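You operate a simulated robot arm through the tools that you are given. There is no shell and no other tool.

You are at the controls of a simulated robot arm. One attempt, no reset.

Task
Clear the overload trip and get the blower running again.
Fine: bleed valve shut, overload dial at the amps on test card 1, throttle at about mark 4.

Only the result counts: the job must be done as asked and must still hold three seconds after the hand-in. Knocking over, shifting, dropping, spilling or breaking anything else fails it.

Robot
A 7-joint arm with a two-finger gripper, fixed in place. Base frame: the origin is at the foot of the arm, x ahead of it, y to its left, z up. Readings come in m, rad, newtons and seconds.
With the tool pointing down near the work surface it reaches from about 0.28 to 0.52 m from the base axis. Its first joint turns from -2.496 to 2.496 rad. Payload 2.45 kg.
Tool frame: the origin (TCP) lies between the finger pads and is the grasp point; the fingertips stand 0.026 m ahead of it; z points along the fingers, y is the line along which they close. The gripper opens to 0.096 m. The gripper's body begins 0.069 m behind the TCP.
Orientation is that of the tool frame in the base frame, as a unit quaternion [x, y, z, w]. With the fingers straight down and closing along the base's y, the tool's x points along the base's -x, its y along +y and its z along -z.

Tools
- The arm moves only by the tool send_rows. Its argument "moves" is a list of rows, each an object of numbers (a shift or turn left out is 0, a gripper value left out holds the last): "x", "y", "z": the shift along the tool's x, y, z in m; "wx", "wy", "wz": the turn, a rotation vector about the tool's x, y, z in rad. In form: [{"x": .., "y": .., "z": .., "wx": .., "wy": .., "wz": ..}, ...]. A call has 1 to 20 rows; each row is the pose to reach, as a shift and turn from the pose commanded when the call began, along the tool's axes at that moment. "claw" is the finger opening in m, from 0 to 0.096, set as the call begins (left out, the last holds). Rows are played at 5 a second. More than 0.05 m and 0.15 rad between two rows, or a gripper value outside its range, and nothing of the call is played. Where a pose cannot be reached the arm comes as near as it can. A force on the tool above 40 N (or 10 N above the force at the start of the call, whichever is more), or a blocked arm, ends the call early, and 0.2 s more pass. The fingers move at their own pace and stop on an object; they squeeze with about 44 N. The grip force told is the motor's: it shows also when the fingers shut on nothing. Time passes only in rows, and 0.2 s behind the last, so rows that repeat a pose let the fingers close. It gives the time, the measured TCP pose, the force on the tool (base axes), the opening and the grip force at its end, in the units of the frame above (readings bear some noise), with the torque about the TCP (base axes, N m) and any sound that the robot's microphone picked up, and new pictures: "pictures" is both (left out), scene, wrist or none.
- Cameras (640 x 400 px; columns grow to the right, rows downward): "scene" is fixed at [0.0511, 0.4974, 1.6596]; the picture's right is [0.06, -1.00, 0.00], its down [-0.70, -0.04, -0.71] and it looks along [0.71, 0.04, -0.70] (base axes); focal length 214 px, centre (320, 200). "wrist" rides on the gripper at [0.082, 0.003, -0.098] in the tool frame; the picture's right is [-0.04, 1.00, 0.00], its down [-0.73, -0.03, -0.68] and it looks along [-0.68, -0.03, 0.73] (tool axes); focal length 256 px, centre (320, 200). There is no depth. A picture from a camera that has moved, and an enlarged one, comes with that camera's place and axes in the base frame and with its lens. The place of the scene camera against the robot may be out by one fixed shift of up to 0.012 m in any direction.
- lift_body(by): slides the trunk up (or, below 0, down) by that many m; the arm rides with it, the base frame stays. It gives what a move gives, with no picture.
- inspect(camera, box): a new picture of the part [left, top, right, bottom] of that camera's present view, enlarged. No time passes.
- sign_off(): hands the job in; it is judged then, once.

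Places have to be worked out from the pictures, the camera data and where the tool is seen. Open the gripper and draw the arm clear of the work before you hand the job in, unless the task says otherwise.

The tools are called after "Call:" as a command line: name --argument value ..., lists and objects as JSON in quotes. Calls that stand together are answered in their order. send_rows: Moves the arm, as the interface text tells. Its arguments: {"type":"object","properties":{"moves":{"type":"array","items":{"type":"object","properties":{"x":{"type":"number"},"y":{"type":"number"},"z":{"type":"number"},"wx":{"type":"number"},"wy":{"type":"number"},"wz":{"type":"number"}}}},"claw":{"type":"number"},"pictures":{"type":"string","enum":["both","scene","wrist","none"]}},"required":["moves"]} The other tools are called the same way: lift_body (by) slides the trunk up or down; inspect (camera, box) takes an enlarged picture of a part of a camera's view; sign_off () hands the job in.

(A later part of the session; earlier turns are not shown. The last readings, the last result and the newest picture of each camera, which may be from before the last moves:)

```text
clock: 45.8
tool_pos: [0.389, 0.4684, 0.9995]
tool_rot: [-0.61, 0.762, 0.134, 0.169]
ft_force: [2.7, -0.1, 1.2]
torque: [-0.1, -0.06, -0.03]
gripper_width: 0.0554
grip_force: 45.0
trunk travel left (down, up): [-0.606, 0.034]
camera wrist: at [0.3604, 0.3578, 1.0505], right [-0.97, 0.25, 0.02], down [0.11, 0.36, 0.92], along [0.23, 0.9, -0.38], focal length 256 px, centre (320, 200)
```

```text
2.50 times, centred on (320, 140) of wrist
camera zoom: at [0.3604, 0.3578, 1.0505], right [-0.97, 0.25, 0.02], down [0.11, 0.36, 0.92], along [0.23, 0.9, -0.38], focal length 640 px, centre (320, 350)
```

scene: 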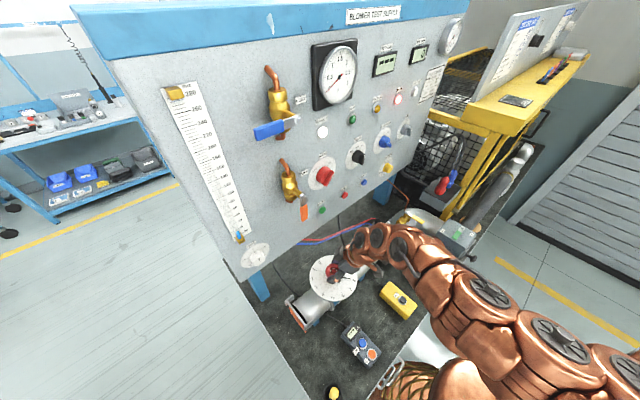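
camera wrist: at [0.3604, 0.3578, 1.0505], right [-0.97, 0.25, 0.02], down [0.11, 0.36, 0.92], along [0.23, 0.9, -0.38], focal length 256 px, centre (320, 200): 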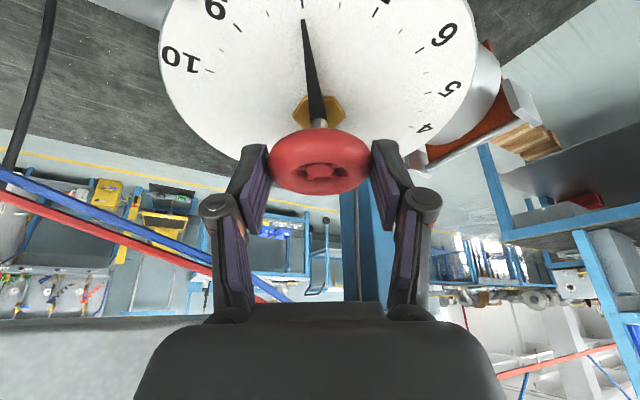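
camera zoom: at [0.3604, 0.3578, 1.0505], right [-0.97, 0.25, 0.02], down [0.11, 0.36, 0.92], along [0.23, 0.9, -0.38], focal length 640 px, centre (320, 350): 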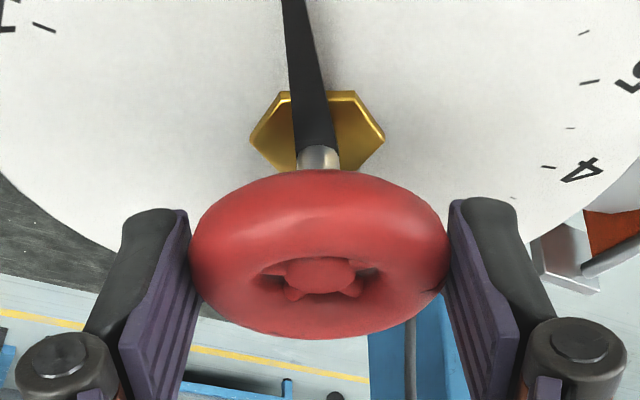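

Good symmetric grip at 55 mm with little load. I'll turn 15° clockwise about the vertical and watch how the pointer responds.

Call:
send_rows --moves '[{"wx": 0.0275, "wz": 0.0589}, {"wx": 0.055, "wz": 0.1178}, {"wx": 0.0825, "wz": 0.1767}, {"wx": 0.11, "wz": 0.2356}]'

Call:
inspect --camera "wrist" --box '[140, 0, 500, 220]'

Call:
inspect --camera "scene" --box '[290, 230, 380, 305]'

```text
clock: 46.8
tool_pos: [0.3867, 0.47, 0.9967]
tool_rot: [-0.506, 0.835, 0.11, 0.186]
ft_force: [-5.2, -1.2, -5.4]
torque: [0.06, 0.53, 0.02]
gripper_width: 0.0555
grip_force: 44.6
trunk travel left (down, up): [-0.606, 0.034]
camera wrist: at [0.3313, 0.3694, 1.0505], right [-0.87, 0.49, 0.01], down [0.2, 0.32, 0.92], along [0.45, 0.81, -0.38], focal length 256 px, centre (320, 200)
```

scene: 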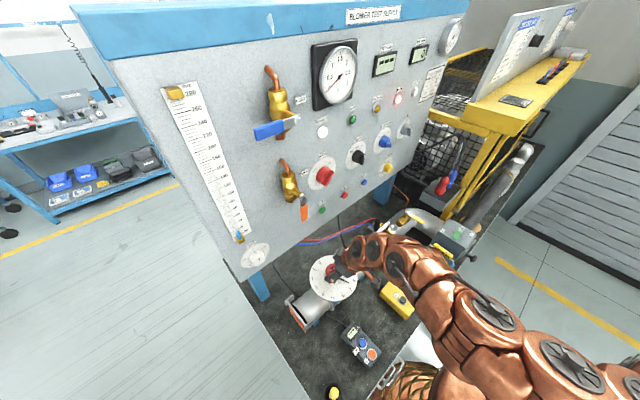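
wrist: 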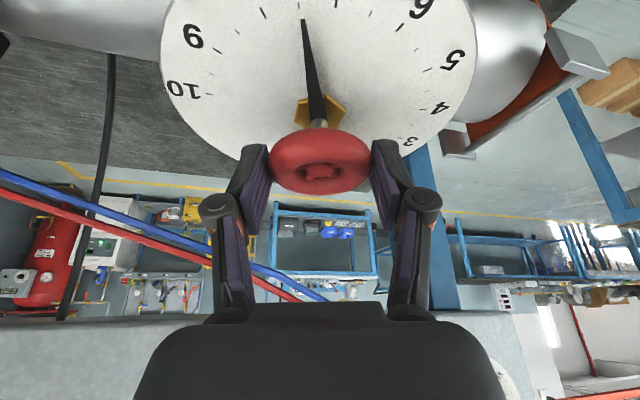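

```text
1.78 times, centred on (320, 110) of wrist
camera zoom: at [0.3313, 0.3694, 1.0505], right [-0.87, 0.49, 0.01], down [0.2, 0.32, 0.92], along [0.45, 0.81, -0.38], focal length 455 px, centre (320, 360)
```

zoom: 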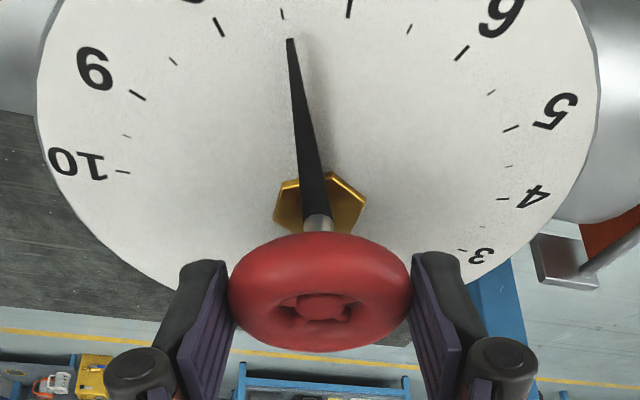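

```text
5.33 times, centred on (335, 268) of scene
camera zoom: at [0.0511, 0.4974, 1.6596], right [0.06, -1.0, 0.0], down [-0.7, -0.04, -0.71], along [0.71, 0.04, -0.7], focal length 1144 px, centre (240, -160)
```

zoom: 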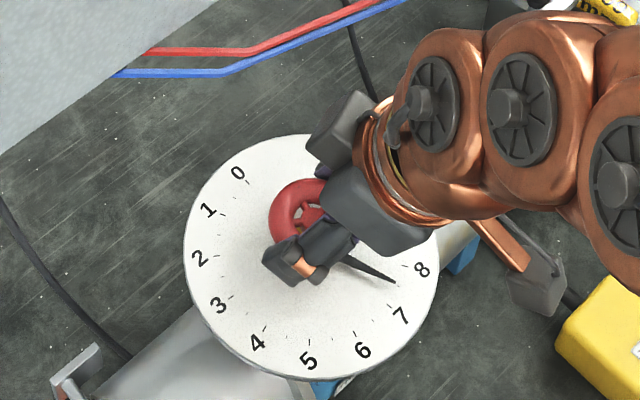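

The pointer follows the wheel one-to-one (now about 7.4). I'll continue another 45° with this grip.

Call:
send_rows --moves '[{"wx": 0.0549, "wz": 0.1178}, {"wx": 0.1099, "wz": 0.2356}, {"wx": 0.1648, "wz": 0.3535}, {"wx": 0.2198, "wz": 0.4713}, {"wx": 0.2747, "wz": 0.5891}, {"wx": 0.3296, "wz": 0.7069}]'

Call:
inspect --camera "wrist" --box '[140, 0, 500, 220]'

```text
clock: 47.9
tool_pos: [0.3837, 0.4665, 0.9959]
tool_rot: [-0.255, 0.941, 0.067, 0.212]
ft_force: [-11.4, 31.9, 2.4]
torque: [0.81, -0.19, 0.28]
gripper_width: 0.0619
grip_force: 16.6
out of reach, approached as far as the arm can: row 4, 5
trunk travel left (down, up): [-0.606, 0.034]
stopped in row 5: the force on the tool passed its limit at 48 N (the readings are from after the stop); the commanded pose is now the measured one
camera wrist: at [0.2839, 0.4096, 1.0467], right [-0.48, 0.88, 0.04], down [0.34, 0.15, 0.93], along [0.81, 0.46, -0.37], focal length 256 px, centre (320, 200)
```

scene: 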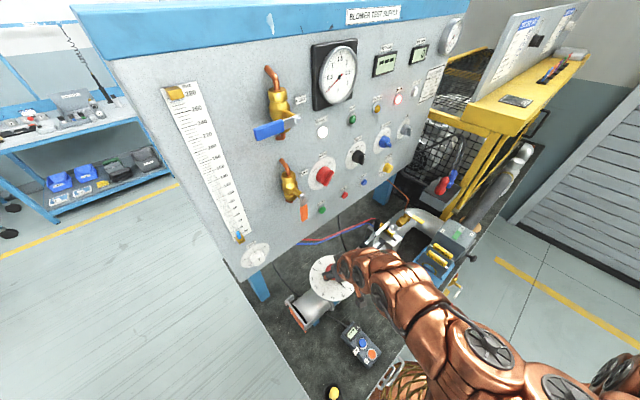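
wrist: 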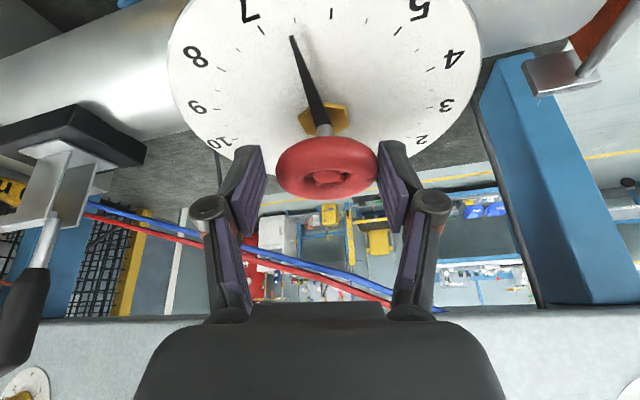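

```text
1.78 times, centred on (320, 110) of wrist
camera zoom: at [0.2839, 0.4096, 1.0467], right [-0.48, 0.88, 0.04], down [0.34, 0.15, 0.93], along [0.81, 0.46, -0.37], focal length 455 px, centre (320, 360)
```

zoom: 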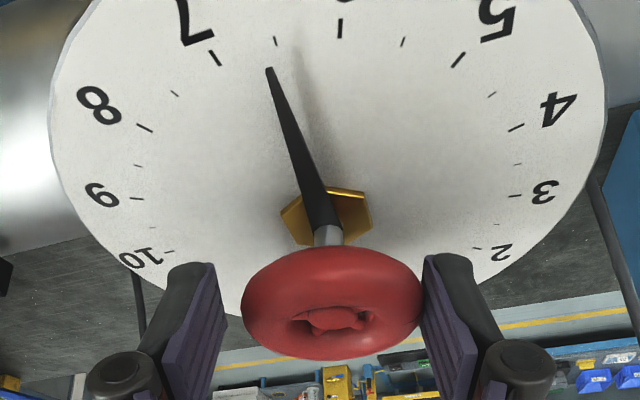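

The arm ran out of reach at heading ~33° and the grip slipped a little; the pointer is near 6.5. I'll open to release the load.

Call:
send_rows --moves '[{"z": 0}, {"z": 0}, {"z": 0}]' --claw 0.085

```text
clock: 48.7
tool_pos: [0.3859, 0.4564, 0.9951]
tool_rot: [-0.253, 0.941, 0.065, 0.212]
ft_force: [0.4, 0.0, 0.4]
torque: [0.02, 0.03, 0.02]
gripper_width: 0.0851
grip_force: 0.1
trunk travel left (down, up): [-0.606, 0.034]
camera wrist: at [0.2862, 0.4006, 1.047], right [-0.48, 0.88, 0.03], down [0.34, 0.15, 0.93], along [0.81, 0.45, -0.37], focal length 256 px, centre (320, 200)
```

scene: 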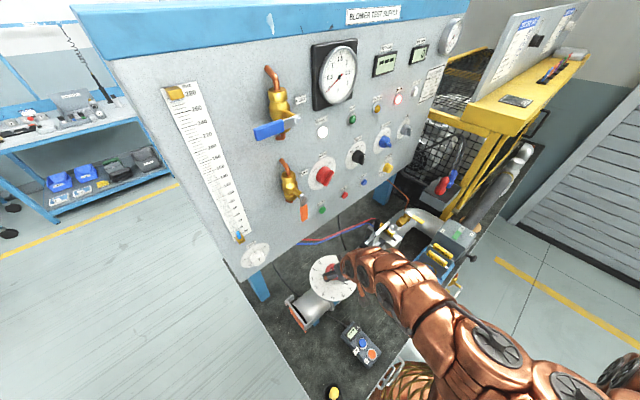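
wrist: 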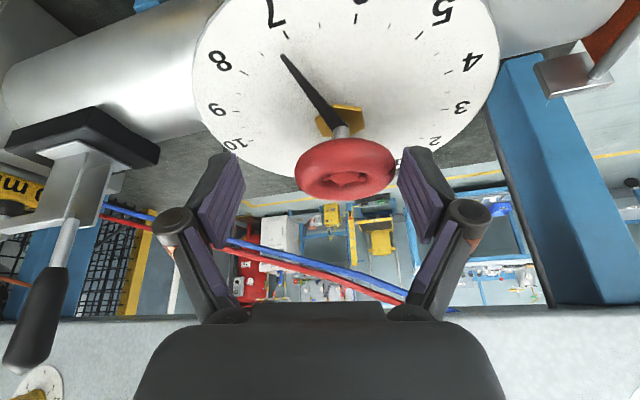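

Released with no load. I'll rise 6 cm and turn the heading back counter-clockwise to about 98° (away from the limit), hovering over the hub again.

Call:
send_rows --moves '[{"x": -0.013, "y": 0.0005, "z": -0.027}, {"x": -0.0281, "y": 0.001, "z": -0.0584}, {"x": -0.0292, "y": 0.002, "z": -0.0579, "wx": -0.0548, "wy": 0.0021, "wz": -0.1193}, {"x": -0.0303, "y": 0.0031, "z": -0.0574, "wx": -0.1096, "wy": 0.0042, "wz": -0.2385}, {"x": -0.0313, "y": 0.0041, "z": -0.0568, "wx": -0.1644, "wy": 0.0063, "wz": -0.3578}, {"x": -0.0324, "y": 0.0052, "z": -0.0563, "wx": -0.2192, "wy": 0.0084, "wz": -0.4771}, {"x": -0.0335, "y": 0.0062, "z": -0.0557, "wx": -0.2741, "wy": 0.0104, "wz": -0.5963}, {"x": -0.0346, "y": 0.0073, "z": -0.0552, "wx": -0.3289, "wy": 0.0125, "wz": -0.7156}, {"x": -0.0356, "y": 0.0083, "z": -0.0547, "wx": -0.3837, "wy": 0.0146, "wz": -0.8349}, {"x": -0.0367, "y": 0.0094, "z": -0.0541, "wx": -0.4385, "wy": 0.0167, "wz": -0.9541}, {"x": -0.0378, "y": 0.0104, "z": -0.0536, "wx": -0.4933, "wy": 0.0188, "wz": -1.0734}]'

Call:
inspect --camera "scene" --box '[290, 230, 380, 305]'

Call:
inspect --camera "wrist" --box '[180, 0, 460, 180]'

```text
clock: 51.1
tool_pos: [0.3899, 0.4697, 1.0599]
tool_rot: [0.738, -0.638, -0.165, -0.142]
ft_force: [0.6, 0.7, -0.4]
torque: [0.02, 0.03, -0.01]
gripper_width: 0.0849
grip_force: 0.0
out of reach, approached as far as the arm can: row 1, 2
trunk travel left (down, up): [-0.606, 0.034]
camera wrist: at [0.4046, 0.3563, 1.113], right [-0.99, -0.11, 0.02], down [-0.02, 0.38, 0.93], along [-0.11, 0.92, -0.38], focal length 256 px, centre (320, 200)
```

scene: 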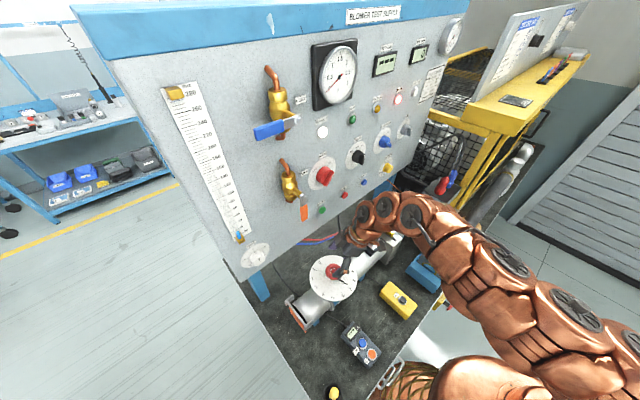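
wrist: 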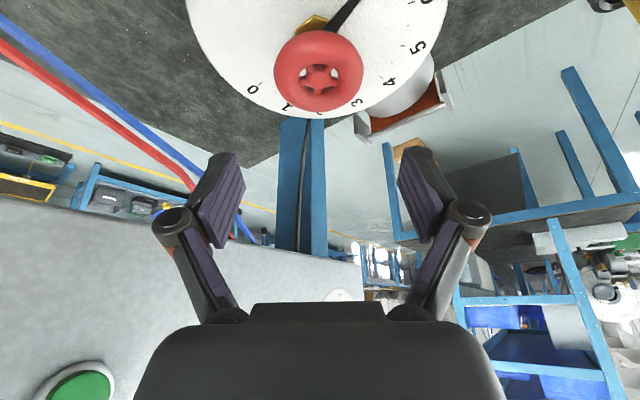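

```text
5.33 times, centred on (335, 268) of scene
camera zoom: at [0.0511, 0.4974, 1.6596], right [0.06, -1.0, 0.0], down [-0.7, -0.04, -0.71], along [0.71, 0.04, -0.7], focal length 1144 px, centre (240, -160)
```

zoom: 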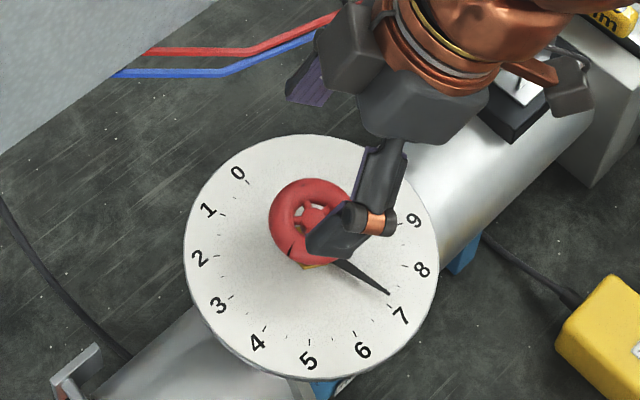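

```text
2.22 times, centred on (320, 90) of wrist
camera zoom: at [0.4046, 0.3563, 1.113], right [-0.99, -0.11, 0.02], down [-0.02, 0.38, 0.93], along [-0.11, 0.92, -0.38], focal length 569 px, centre (320, 444)
```

zoom: 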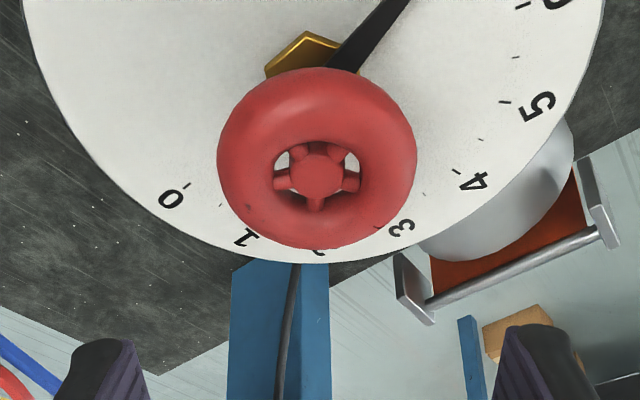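

The pointer reads about 7.1. I'll descend around the rim again from this heading and close.

Call:
send_rows --moves '[{"x": 0.0088, "z": 0.018}, {"x": 0.0175, "z": 0.036}, {"x": 0.0235, "z": 0.0485}, {"x": 0.0263, "z": 0.054}]' --pictures "wrist"

Call:
inspect --camera "wrist" --box '[200, 60, 440, 220]'

```text
clock: 52.1
tool_pos: [0.3913, 0.4692, 1.0015]
tool_rot: [0.738, -0.639, -0.164, -0.142]
ft_force: [-0.1, -0.3, 0.6]
torque: [-0.02, 0.01, 0.0]
gripper_width: 0.0849
grip_force: 0.0
trunk travel left (down, up): [-0.606, 0.034]
camera wrist: at [0.406, 0.3549, 1.0542], right [-0.99, -0.11, 0.02], down [-0.02, 0.38, 0.93], along [-0.11, 0.92, -0.38], focal length 256 px, centre (320, 200)
```

wrist: 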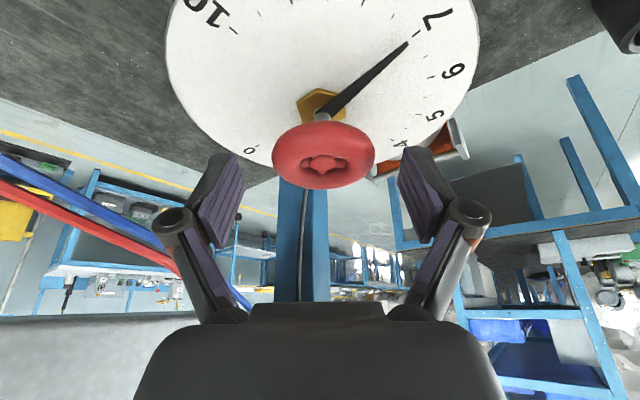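

```text
2.50 times, centred on (320, 140) of wrist
camera zoom: at [0.406, 0.3549, 1.0542], right [-0.99, -0.11, 0.02], down [-0.02, 0.38, 0.93], along [-0.11, 0.92, -0.38], focal length 640 px, centre (320, 350)
```

zoom: 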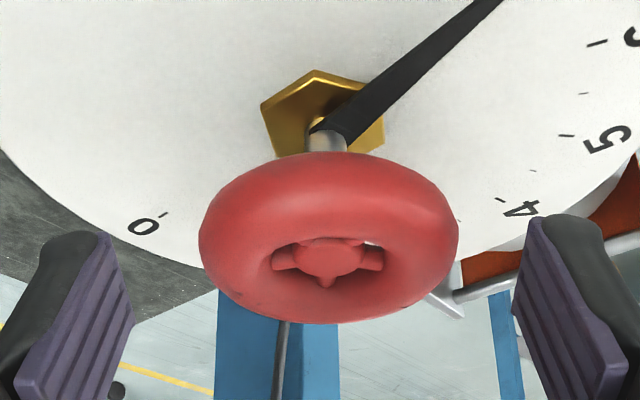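

Wheel is 1.5 mm off-centre toward +y; I'll correct and close.

Call:
send_rows --moves '[{"y": 0.0015}, {"y": 0.0015}]' --pictures "none"

Call:
send_rows --moves '[{"z": 0}, {"z": 0}, {"z": 0}, {"z": 0}]' --claw 0.04 --pictures "none"

```text
clock: 52.7
tool_pos: [0.3883, 0.4694, 1.0012]
tool_rot: [0.738, -0.639, -0.165, -0.142]
ft_force: [0.0, 0.2, 0.1]
torque: [-0.01, 0.0, 0.0]
gripper_width: 0.085
grip_force: 0.0
trunk travel left (down, up): [-0.606, 0.034]
```

```text
clock: 53.7
tool_pos: [0.3895, 0.4688, 1.0014]
tool_rot: [0.737, -0.64, -0.164, -0.142]
ft_force: [2.8, 1.1, 1.7]
torque: [-0.09, -0.2, 0.0]
gripper_width: 0.0552
grip_force: 45.1
trunk travel left (down, up): [-0.606, 0.034]
```

Gripped cleanly. Turning clockwise about 53° in small steps, ending at heading ~45°, short of the reach limit.

Call:
send_rows --moves '[{"wx": 0.0507, "wz": 0.1088}, {"wx": 0.1014, "wz": 0.2175}, {"wx": 0.1521, "wz": 0.3263}, {"wx": 0.2028, "wz": 0.435}, {"wx": 0.2536, "wz": 0.5438}, {"wx": 0.3043, "wz": 0.6525}, {"wx": 0.355, "wz": 0.7613}, {"wx": 0.3888, "wz": 0.8338}]'

Call:
inspect --camera "wrist" --box '[140, 0, 500, 220]'

```text
clock: 55.5
tool_pos: [0.3859, 0.4706, 1.0004]
tool_rot: [-0.377, 0.9, 0.085, 0.201]
ft_force: [-36.9, 0.4, 9.1]
torque: [0.13, 0.46, 0.15]
gripper_width: 0.0554
grip_force: 45.1
trunk travel left (down, up): [-0.606, 0.034]
camera wrist: at [0.3036, 0.3907, 1.0538], right [-0.69, 0.72, 0.02], down [0.29, 0.25, 0.93], along [0.67, 0.64, -0.38], focal length 256 px, centre (320, 200)
```

scene: 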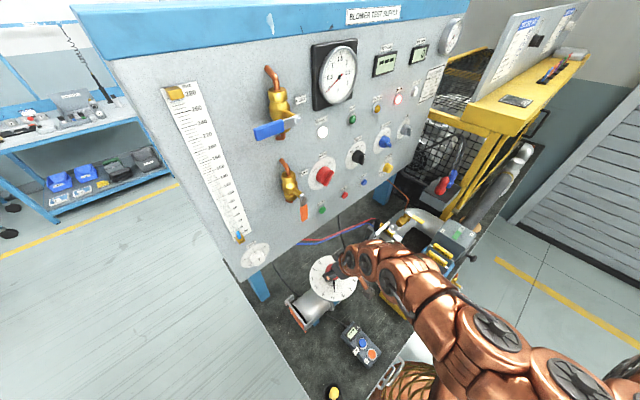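
wrist: 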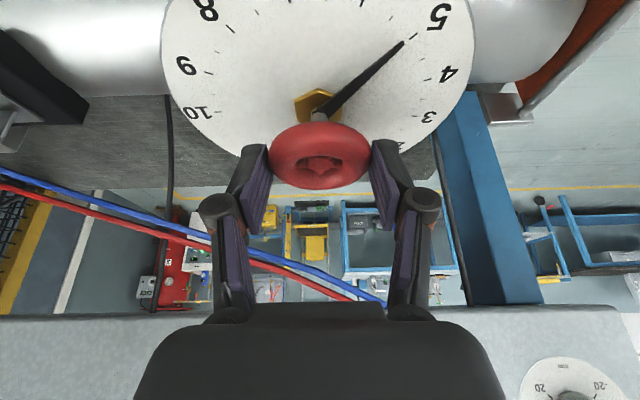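

```text
1.78 times, centred on (320, 110) of wrist
camera zoom: at [0.3036, 0.3907, 1.0538], right [-0.69, 0.72, 0.02], down [0.29, 0.25, 0.93], along [0.67, 0.64, -0.38], focal length 455 px, centre (320, 360)
```

zoom: 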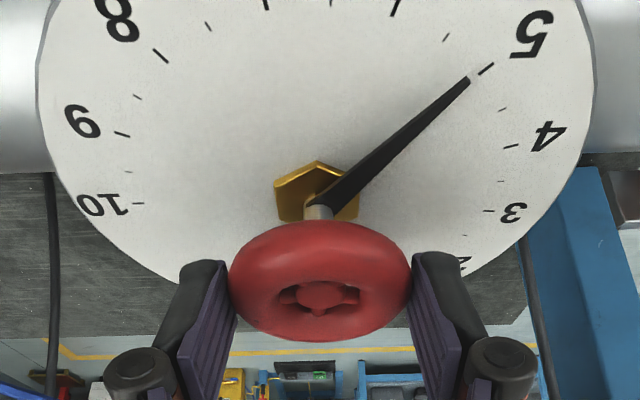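

The pointer is now at about 5, but the side load has grown to 37 N, so I'll release here and re-grip for the final 27°.

Call:
send_rows --moves '[{"z": 0}, {"z": 0}, {"z": 0}]' --claw 0.085 --pictures "wrist"

Call:
inspect --camera "wrist" --box '[140, 0, 500, 220]'

```text
clock: 56.3
tool_pos: [0.391, 0.4688, 0.9991]
tool_rot: [-0.376, 0.901, 0.084, 0.2]
ft_force: [1.0, 0.3, 0.3]
torque: [0.01, 0.01, 0.01]
gripper_width: 0.0851
grip_force: 0.0
trunk travel left (down, up): [-0.606, 0.034]
camera wrist: at [0.3076, 0.3897, 1.053], right [-0.69, 0.73, 0.02], down [0.29, 0.25, 0.93], along [0.67, 0.64, -0.38], focal length 256 px, centre (320, 200)
```

wrist: 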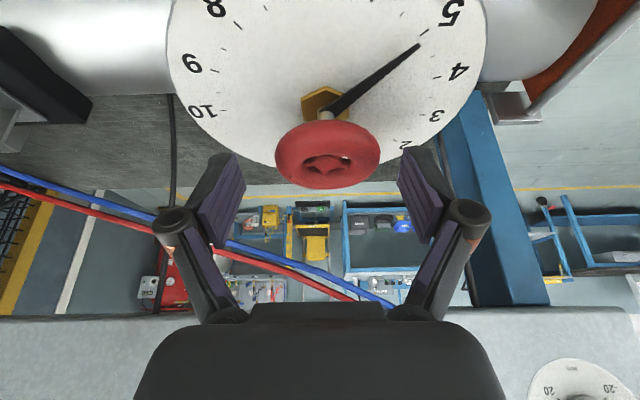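

```text
1.78 times, centred on (320, 110) of wrist
camera zoom: at [0.3076, 0.3897, 1.053], right [-0.69, 0.73, 0.02], down [0.29, 0.25, 0.93], along [0.67, 0.64, -0.38], focal length 455 px, centre (320, 360)
```

zoom: 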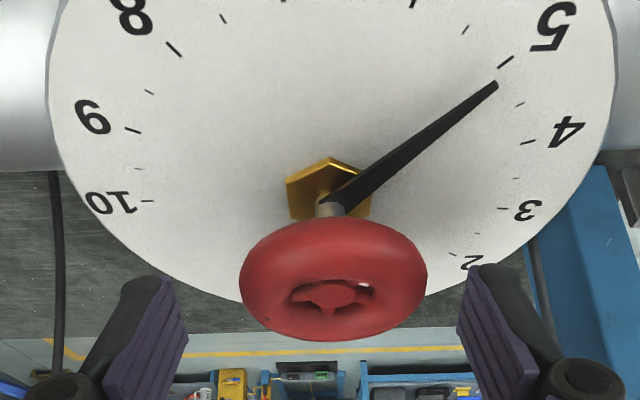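

By geometry the pointer is at about 5.2. I'll lift, turn the heading back by 40°, and re-grip for the remaining ~32°.

Call:
send_rows --moves '[{"x": -0.0127, "z": -0.0272}, {"x": -0.0254, "z": -0.0544}, {"x": -0.0254, "z": -0.0544, "wx": -0.0493, "wz": -0.1057}, {"x": -0.0254, "z": -0.0544, "wx": -0.0986, "wz": -0.2115}, {"x": -0.0254, "z": -0.0544, "wx": -0.1479, "wz": -0.3172}, {"x": -0.0254, "z": -0.0544, "wx": -0.1972, "wz": -0.4229}, {"x": -0.0254, "z": -0.0544, "wx": -0.2465, "wz": -0.5287}, {"x": -0.0254, "z": -0.0544, "wx": -0.2958, "wz": -0.6344}]' --pictures "wrist"

Call:
inspect --camera "scene" --box '[290, 230, 380, 305]'

Call:
inspect --camera "wrist" --box '[180, 0, 460, 180]'

```text
clock: 58.1
tool_pos: [0.3879, 0.4693, 1.0603]
tool_rot: [-0.664, 0.715, 0.149, 0.159]
ft_force: [-0.7, -0.1, -0.1]
torque: [0.0, 0.0, -0.02]
gripper_width: 0.0847
grip_force: 0.1
trunk travel left (down, up): [-0.606, 0.034]
camera wrist: at [0.3772, 0.3551, 1.1129], right [-0.99, 0.11, 0.02], down [0.06, 0.37, 0.93], along [0.1, 0.92, -0.38], focal length 256 px, centre (320, 200)
```

wrist: 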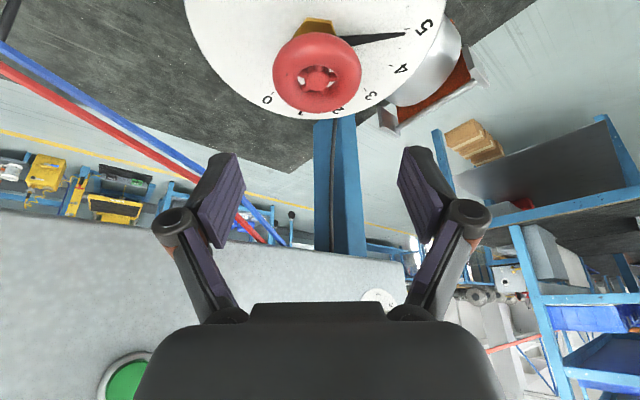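

```text
5.33 times, centred on (335, 268) of scene
camera zoom: at [0.0511, 0.4974, 1.6596], right [0.06, -1.0, 0.0], down [-0.7, -0.04, -0.71], along [0.71, 0.04, -0.7], focal length 1144 px, centre (240, -160)
```

zoom: 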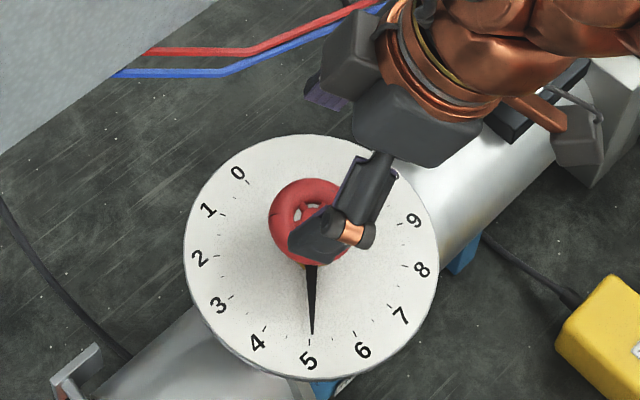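

```text
2.22 times, centred on (320, 90) of wrist
camera zoom: at [0.3772, 0.3551, 1.1129], right [-0.99, 0.11, 0.02], down [0.06, 0.37, 0.93], along [0.1, 0.92, -0.38], focal length 569 px, centre (320, 444)
```

zoom: 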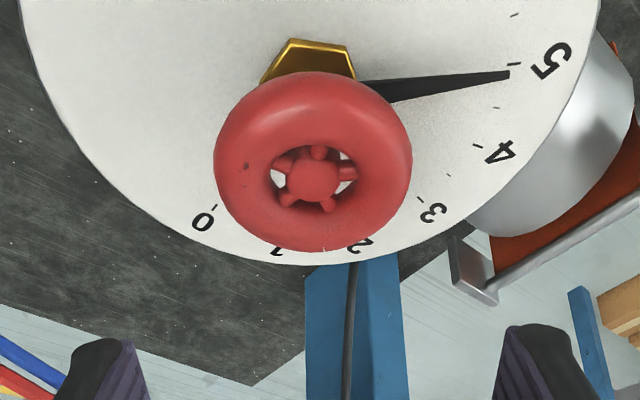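

From the scene view the pointer lines up with 5. I'll descend, close, and turn the last 27–28°.

Call:
send_rows --moves '[{"x": 0.0085, "z": 0.0181}, {"x": 0.0169, "z": 0.0363}, {"x": 0.0225, "z": 0.048}, {"x": 0.0254, "z": 0.0544}]' --pictures "wrist"

Call:
inspect --camera "wrist" --box '[200, 60, 440, 220]'

```text
clock: 59.1
tool_pos: [0.3891, 0.4685, 0.998]
tool_rot: [-0.663, 0.717, 0.148, 0.158]
ft_force: [0.2, 0.6, -0.3]
torque: [0.01, -0.01, 0.0]
gripper_width: 0.0847
grip_force: 0.0
trunk travel left (down, up): [-0.606, 0.034]
camera wrist: at [0.3778, 0.3552, 1.0514], right [-0.99, 0.11, 0.02], down [0.06, 0.37, 0.93], along [0.1, 0.92, -0.38], focal length 256 px, centre (320, 200)
```

wrist: 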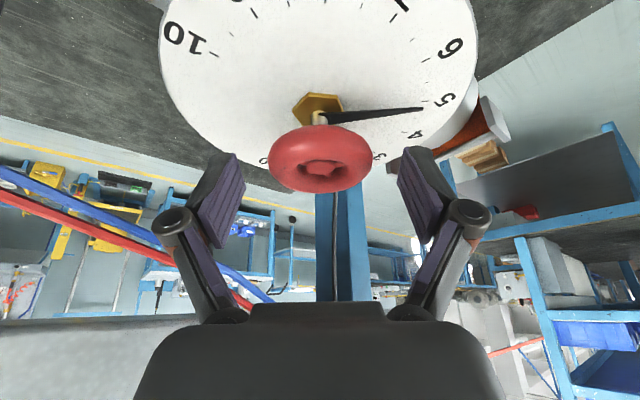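

```text
2.50 times, centred on (320, 140) of wrist
camera zoom: at [0.3778, 0.3552, 1.0514], right [-0.99, 0.11, 0.02], down [0.06, 0.37, 0.93], along [0.1, 0.92, -0.38], focal length 640 px, centre (320, 350)
```

zoom: 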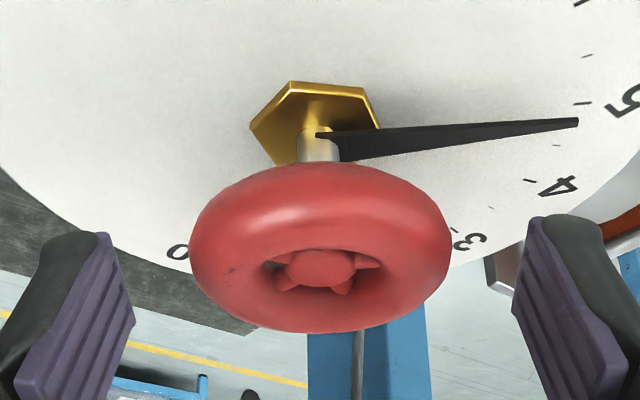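

The wheel is centred, but one finger now hangs just above the pointer needle, so I'll raise 4 mm for clearance before closing.

Call:
send_rows --moves '[{"x": -0.0017, "y": 0.0005, "z": -0.0036}, {"x": -0.0017, "y": 0.0005, "z": -0.0036}]' --pictures "none"

Call:
send_rows --moves '[{"z": 0}, {"z": 0}, {"z": 0}, {"z": 0}]' --claw 0.04 --pictures "wrist"

Call:
inspect --camera "wrist" --box '[200, 60, 440, 220]'

```text
clock: 59.7
tool_pos: [0.3897, 0.4683, 1.0028]
tool_rot: [-0.664, 0.716, 0.149, 0.159]
ft_force: [-0.1, 0.3, -0.4]
torque: [0.0, -0.02, 0.03]
gripper_width: 0.0848
grip_force: 0.0
trunk travel left (down, up): [-0.606, 0.034]
```

```text
clock: 60.7
tool_pos: [0.3875, 0.4695, 1.0027]
tool_rot: [-0.663, 0.716, 0.149, 0.159]
ft_force: [-3.2, 0.3, 0.5]
torque: [-0.08, 0.36, 0.0]
gripper_width: 0.0555
grip_force: 45.4
trunk travel left (down, up): [-0.606, 0.034]
camera wrist: at [0.3777, 0.355, 1.0561], right [-0.99, 0.11, 0.02], down [0.06, 0.37, 0.93], along [0.1, 0.92, -0.38], focal length 256 px, centre (320, 200)
```

wrist: 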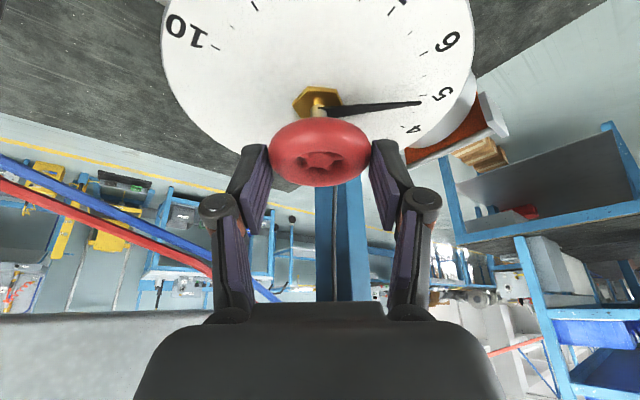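

```text
2.50 times, centred on (320, 140) of wrist
camera zoom: at [0.3777, 0.355, 1.0561], right [-0.99, 0.11, 0.02], down [0.06, 0.37, 0.93], along [0.1, 0.92, -0.38], focal length 640 px, centre (320, 350)
```

zoom: 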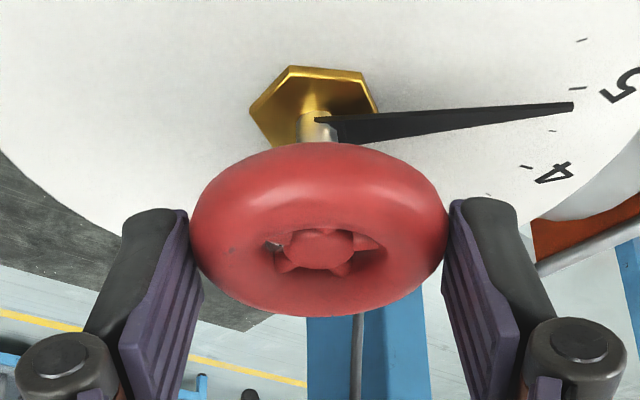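

Turning the last 27.5° clockwise.

Call:
send_rows --moves '[{"wx": 0.0507, "wz": 0.1088}, {"wx": 0.1014, "wz": 0.2175}, {"wx": 0.1521, "wz": 0.3263}, {"wx": 0.2028, "wz": 0.435}]' --pictures "wrist"

Call:
send_rows --moves '[{"z": 0}, {"z": 0}, {"z": 0}]' --claw 0.085 --pictures "none"

Call:
send_rows --moves '[{"x": -0.0127, "z": -0.0272}, {"x": -0.0254, "z": -0.0544}, {"x": -0.0423, "z": -0.0906}]'

Call:
inspect --camera "scene" --box '[290, 230, 380, 305]'

Call:
inspect --camera "wrist" --box '[180, 0, 460, 180]'

```text
clock: 61.7
tool_pos: [0.3868, 0.4693, 1.0028]
tool_rot: [-0.474, 0.854, 0.106, 0.187]
ft_force: [-23.5, -3.7, -13.6]
torque: [-0.17, 0.79, 0.09]
gripper_width: 0.0558
grip_force: 45.5
trunk travel left (down, up): [-0.606, 0.034]
camera wrist: at [0.3242, 0.3743, 1.0566], right [-0.83, 0.56, 0.02], down [0.23, 0.31, 0.92], along [0.51, 0.77, -0.38], focal length 256 px, centre (320, 200)
```

wrist: 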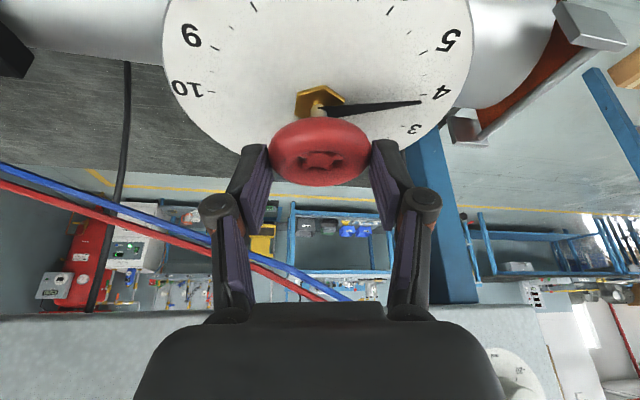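

```text
clock: 62.5
tool_pos: [0.389, 0.4688, 1.0044]
tool_rot: [-0.474, 0.854, 0.105, 0.188]
ft_force: [0.3, -0.3, -0.7]
torque: [0.04, 0.01, 0.01]
gripper_width: 0.0851
grip_force: 0.0
trunk travel left (down, up): [-0.606, 0.034]
```

```text
clock: 63.3
tool_pos: [0.3888, 0.4705, 1.103]
tool_rot: [-0.473, 0.854, 0.106, 0.189]
ft_force: [-0.6, -1.0, -0.6]
torque: [-0.04, 0.03, -0.01]
gripper_width: 0.0851
grip_force: 0.1
trunk travel left (down, up): [-0.606, 0.034]
camera wrist: at [0.3261, 0.3743, 1.1559], right [-0.83, 0.56, 0.02], down [0.23, 0.3, 0.93], along [0.51, 0.77, -0.38], focal length 256 px, centre (320, 200)
```

scene: 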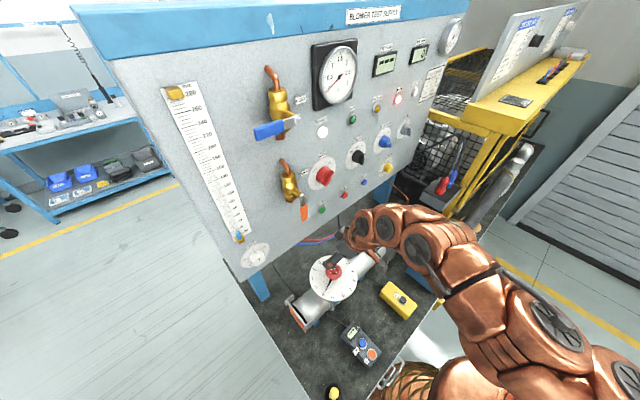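
wrist: 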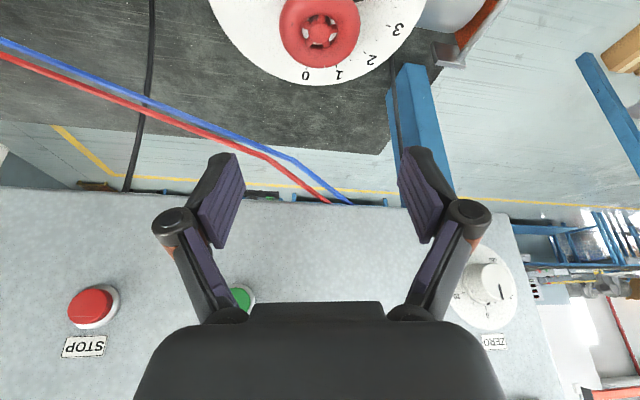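

```text
5.33 times, centred on (335, 268) of scene
camera zoom: at [0.0511, 0.4974, 1.6596], right [0.06, -1.0, 0.0], down [-0.7, -0.04, -0.71], along [0.71, 0.04, -0.7], focal length 1144 px, centre (240, -160)
```

zoom: 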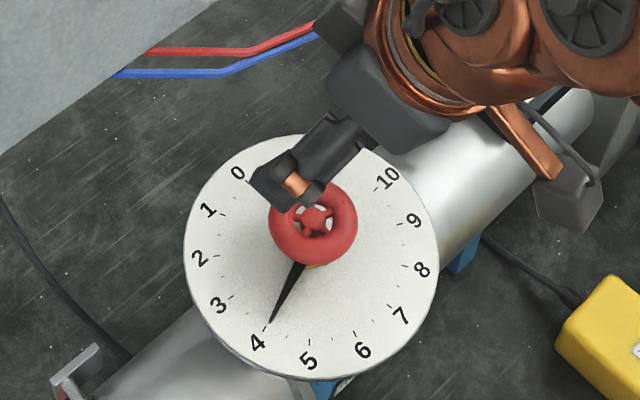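

```text
2.22 times, centred on (320, 90) of wrist
camera zoom: at [0.3261, 0.3743, 1.1559], right [-0.83, 0.56, 0.02], down [0.23, 0.3, 0.93], along [0.51, 0.77, -0.38], focal length 569 px, centre (320, 444)
```

zoom: 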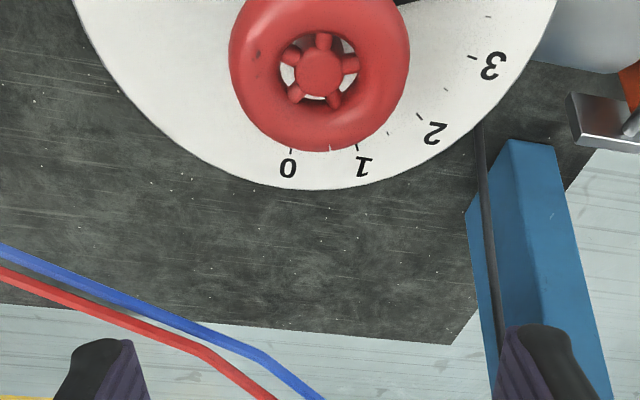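

The pointer now lines up with the 4 mark in the scene view. Next come the buttons: RESET at lateral −0.191, z≈1.156, then START at lateral ≈+0.006, same height. I'll close the fingers and reorient the tool to face the panel with the camera to the left, so it clears the damper lever's knob below.

Call:
send_rows --moves '[{"x": -0.0002, "y": -0.011, "z": -0.006, "wx": -0.0523, "wy": -0.0753, "wz": 0.1073}, {"x": -0.0004, "y": -0.022, "z": -0.012, "wx": -0.1047, "wy": -0.1505, "wz": 0.2146}, {"x": -0.0006, "y": -0.033, "z": -0.018, "wx": -0.157, "wy": -0.2258, "wz": 0.322}, {"x": -0.0008, "y": -0.044, "z": -0.024, "wx": -0.2093, "wy": -0.3011, "wz": 0.4293}, {"x": -0.001, "y": -0.055, "z": -0.03, "wx": -0.2616, "wy": -0.3763, "wz": 0.5366}, {"x": -0.0012, "y": -0.066, "z": -0.036, "wx": -0.314, "wy": -0.4516, "wz": 0.6439}, {"x": -0.0014, "y": -0.077, "z": -0.042, "wx": -0.3663, "wy": -0.5269, "wz": 0.7513}, {"x": -0.0016, "y": -0.088, "z": -0.048, "wx": -0.4186, "wy": -0.6021, "wz": 0.8586}, {"x": -0.0018, "y": -0.099, "z": -0.054, "wx": -0.471, "wy": -0.6774, "wz": 0.9659}, {"x": -0.002, "y": -0.11, "z": -0.06, "wx": -0.5233, "wy": -0.7526, "wz": 1.0732}, {"x": -0.0021, "y": -0.121, "z": -0.066, "wx": -0.5756, "wy": -0.8279, "wz": 1.1805}, {"x": -0.0023, "y": -0.132, "z": -0.072, "wx": -0.6279, "wy": -0.9032, "wz": 1.2879}, {"x": -0.0025, "y": -0.143, "z": -0.078, "wx": -0.6803, "wy": -0.9784, "wz": 1.3952}, {"x": -0.0027, "y": -0.1541, "z": -0.0841, "wx": -0.7326, "wy": -1.0537, "wz": 1.5025}]' --claw 0.0

```text
clock: 66.3
tool_pos: [0.5357, 0.3574, 1.2049]
tool_rot: [0.271, 0.654, 0.653, 0.27]
ft_force: [0.4, -0.5, -0.8]
torque: [0.01, 0.01, 0.08]
gripper_width: 0.0
grip_force: 28.1
out of reach, approached as far as the arm can: row 12, 13, 14
trunk travel left (down, up): [-0.606, 0.034]
camera wrist: at [0.4096, 0.3472, 1.2065], right [0.03, -0.03, 1.0], down [0.04, -1.0, -0.03], along [1.0, 0.04, -0.03], focal length 256 px, centre (320, 200)
```

scene: 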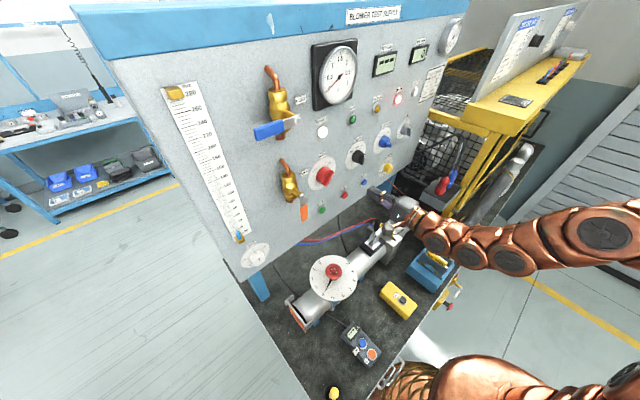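
wrist: 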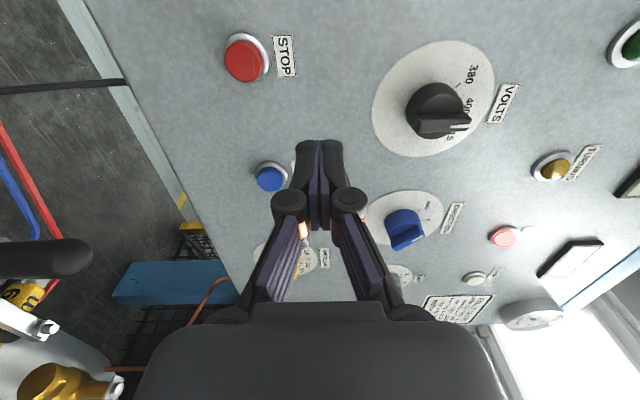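

The tool faces the panel squarely at n≈0.63, camera left. I'll shift right and down to line up with RESET, with the fingertips about 3 cm in front of it.

Call:
send_rows --moves '[{"x": -0.033}, {"x": -0.065, "y": -0.01}, {"x": -0.065, "y": -0.03}, {"x": -0.065, "y": -0.049, "z": 0.01}, {"x": -0.065, "y": -0.049, "z": 0.025}]'

Call:
inspect --camera "wrist" --box '[200, 40, 440, 220]'

Call:
inspect --camera "scene" --box '[330, 150, 450, 240]'

```text
clock: 67.5
tool_pos: [0.5976, 0.3299, 1.1569]
tool_rot: [0.271, 0.653, 0.654, 0.27]
ft_force: [-0.1, -0.6, 0.1]
torque: [0.03, -0.03, -0.02]
gripper_width: 0.0001
grip_force: 28.7
trunk travel left (down, up): [-0.606, 0.034]
camera wrist: at [0.4715, 0.3185, 1.1584], right [0.03, -0.03, 1.0], down [0.04, -1.0, -0.03], along [1.0, 0.04, -0.03], focal length 256 px, centre (320, 200)
```

scene: 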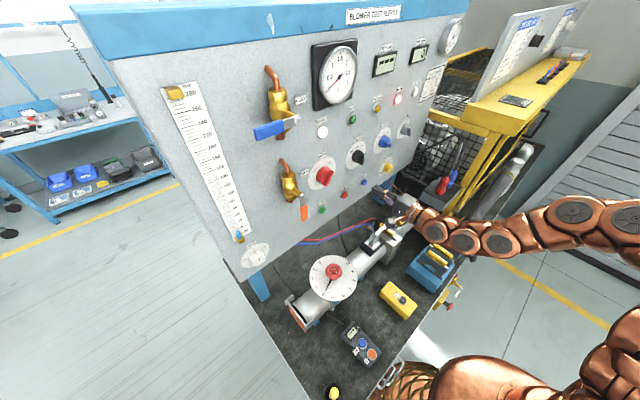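
wrist: 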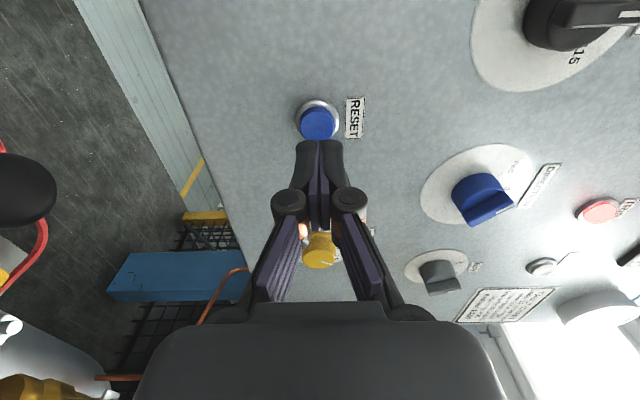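

```text
2.22 times, centred on (320, 130) of wrist
camera zoom: at [0.4715, 0.3185, 1.1584], right [0.03, -0.03, 1.0], down [0.04, -1.0, -0.03], along [1.0, 0.04, -0.03], focal length 569 px, centre (320, 356)
```

zoom: 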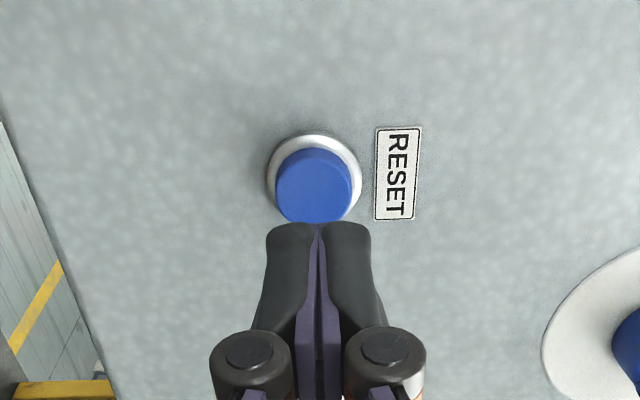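

```text
4.44 times, centred on (390, 195) of scene
camera zoom: at [0.0511, 0.4974, 1.6596], right [0.06, -1.0, 0.0], down [-0.7, -0.04, -0.71], along [0.71, 0.04, -0.7], focal length 953 px, centre (9, 222)
```

zoom: 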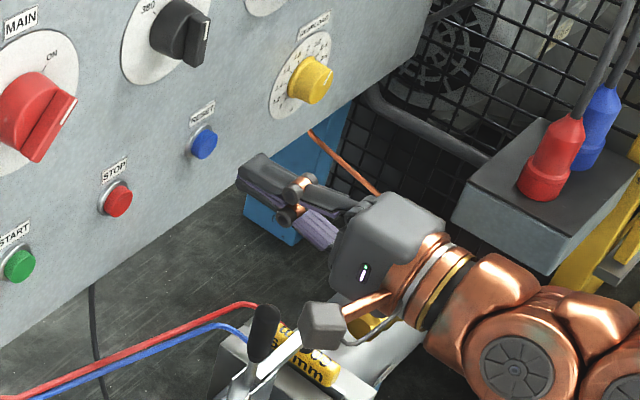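

RESET is centred within about 3 mm of the tool axis. I'll trim that and press forward in small steps, then look.

Call:
send_rows --moves '[{"x": 0.003, "y": -0.002, "z": 0.015}, {"x": 0.003, "y": -0.002, "z": 0.027}, {"x": 0.003, "y": -0.002, "z": 0.033}, {"x": 0.003, "y": -0.002, "z": 0.036}, {"x": 0.003, "y": -0.002, "z": 0.039}]'

Call:
inspect --camera "wrist" --box '[200, 40, 440, 220]'

Call:
inspect --camera "scene" --box '[310, 30, 450, 140]'

```text
clock: 68.7
tool_pos: [0.6235, 0.3604, 1.1522]
tool_rot: [0.27, 0.653, 0.654, 0.269]
ft_force: [-1.4, -1.3, 0.3]
torque: [0.01, -0.01, 0.0]
gripper_width: 0.0061
grip_force: 29.0
trunk travel left (down, up): [-0.606, 0.034]
heard: click
camera wrist: at [0.4953, 0.3499, 1.1539], right [0.03, -0.03, 1.0], down [0.04, -1.0, -0.03], along [1.0, 0.04, -0.03], focal length 256 px, centre (320, 200)
```

scene: 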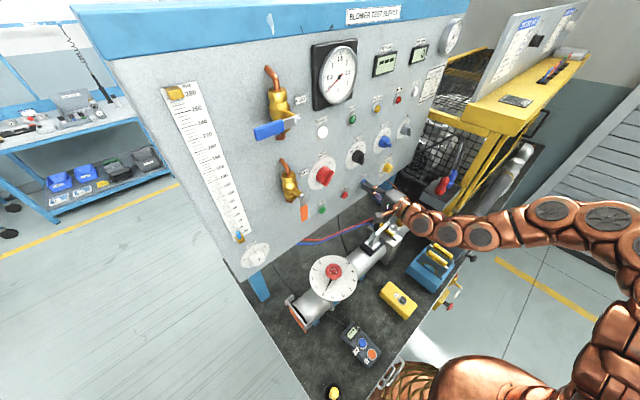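
wrist: 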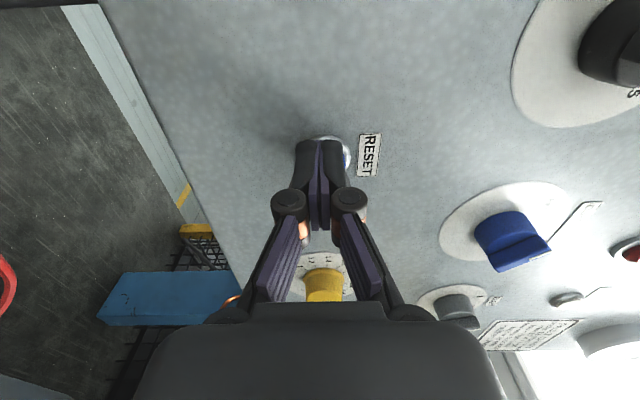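

```text
2.22 times, centred on (320, 130) of wrist
camera zoom: at [0.4953, 0.3499, 1.1539], right [0.03, -0.03, 1.0], down [0.04, -1.0, -0.03], along [1.0, 0.04, -0.03], focal length 569 px, centre (320, 356)
```

zoom: 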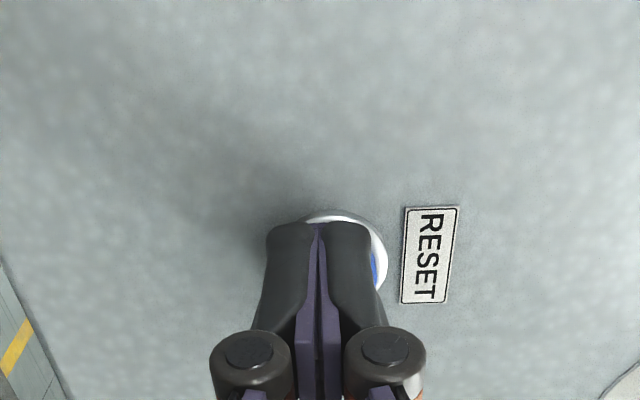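

```text
3.64 times, centred on (380, 85) of scene
camera zoom: at [0.0511, 0.4974, 1.6596], right [0.06, -1.0, 0.0], down [-0.7, -0.04, -0.71], along [0.71, 0.04, -0.7], focal length 780 px, centre (102, 618)
```

zoom: 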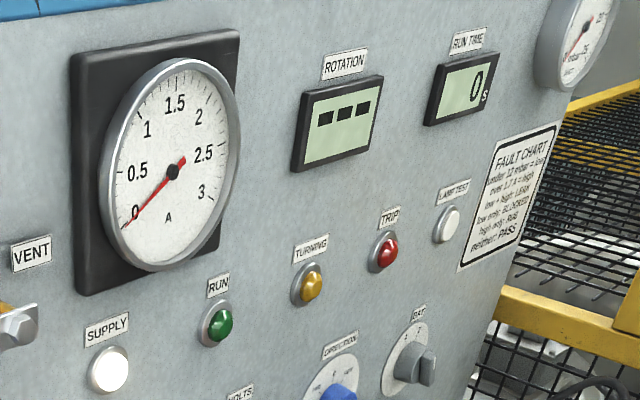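

A click was heard and the TRIP lamp has gone out. I'll back off 4.5 cm, rise 3 cm, and move left past STOP toward START (lateral ≈0.006), keeping the tips well clear of the buttons.

Call:
send_rows --moves '[{"z": -0.02}, {"z": -0.042, "y": 0.01}, {"z": -0.042, "y": 0.033}, {"x": 0.04, "z": -0.042, "y": 0.033}, {"x": 0.08, "z": -0.042, "y": 0.033}, {"x": 0.12, "z": -0.042, "y": 0.033}, {"x": 0.16, "z": -0.042, "y": 0.033}, {"x": 0.192, "z": -0.042, "y": 0.033}]'

```text
clock: 70.5
tool_pos: [0.4536, 0.4658, 1.1881]
tool_rot: [0.271, 0.653, 0.654, 0.271]
ft_force: [-0.5, 0.4, -0.2]
torque: [-0.01, -0.01, 0.04]
gripper_width: 0.0004
grip_force: 28.4
trunk travel left (down, up): [-0.606, 0.034]
camera wrist: at [0.3289, 0.455, 1.189], right [0.03, -0.03, 1.0], down [0.04, -1.0, -0.03], along [1.0, 0.04, -0.03], focal length 256 px, centre (320, 200)
```

scene: 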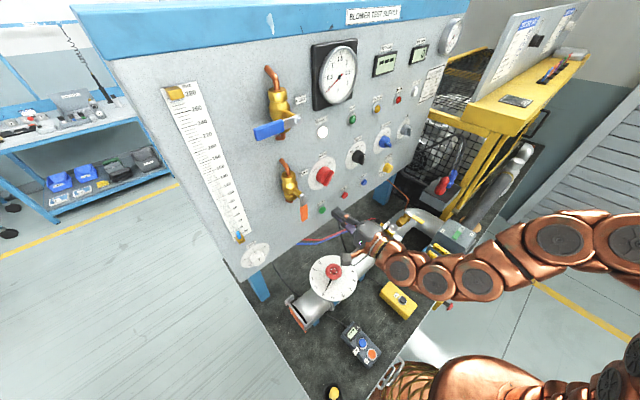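
wrist: 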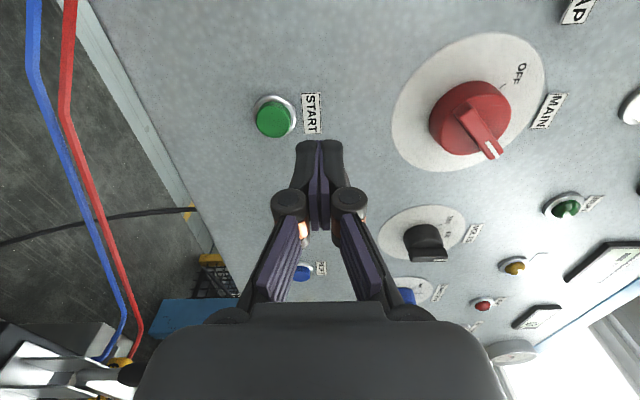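

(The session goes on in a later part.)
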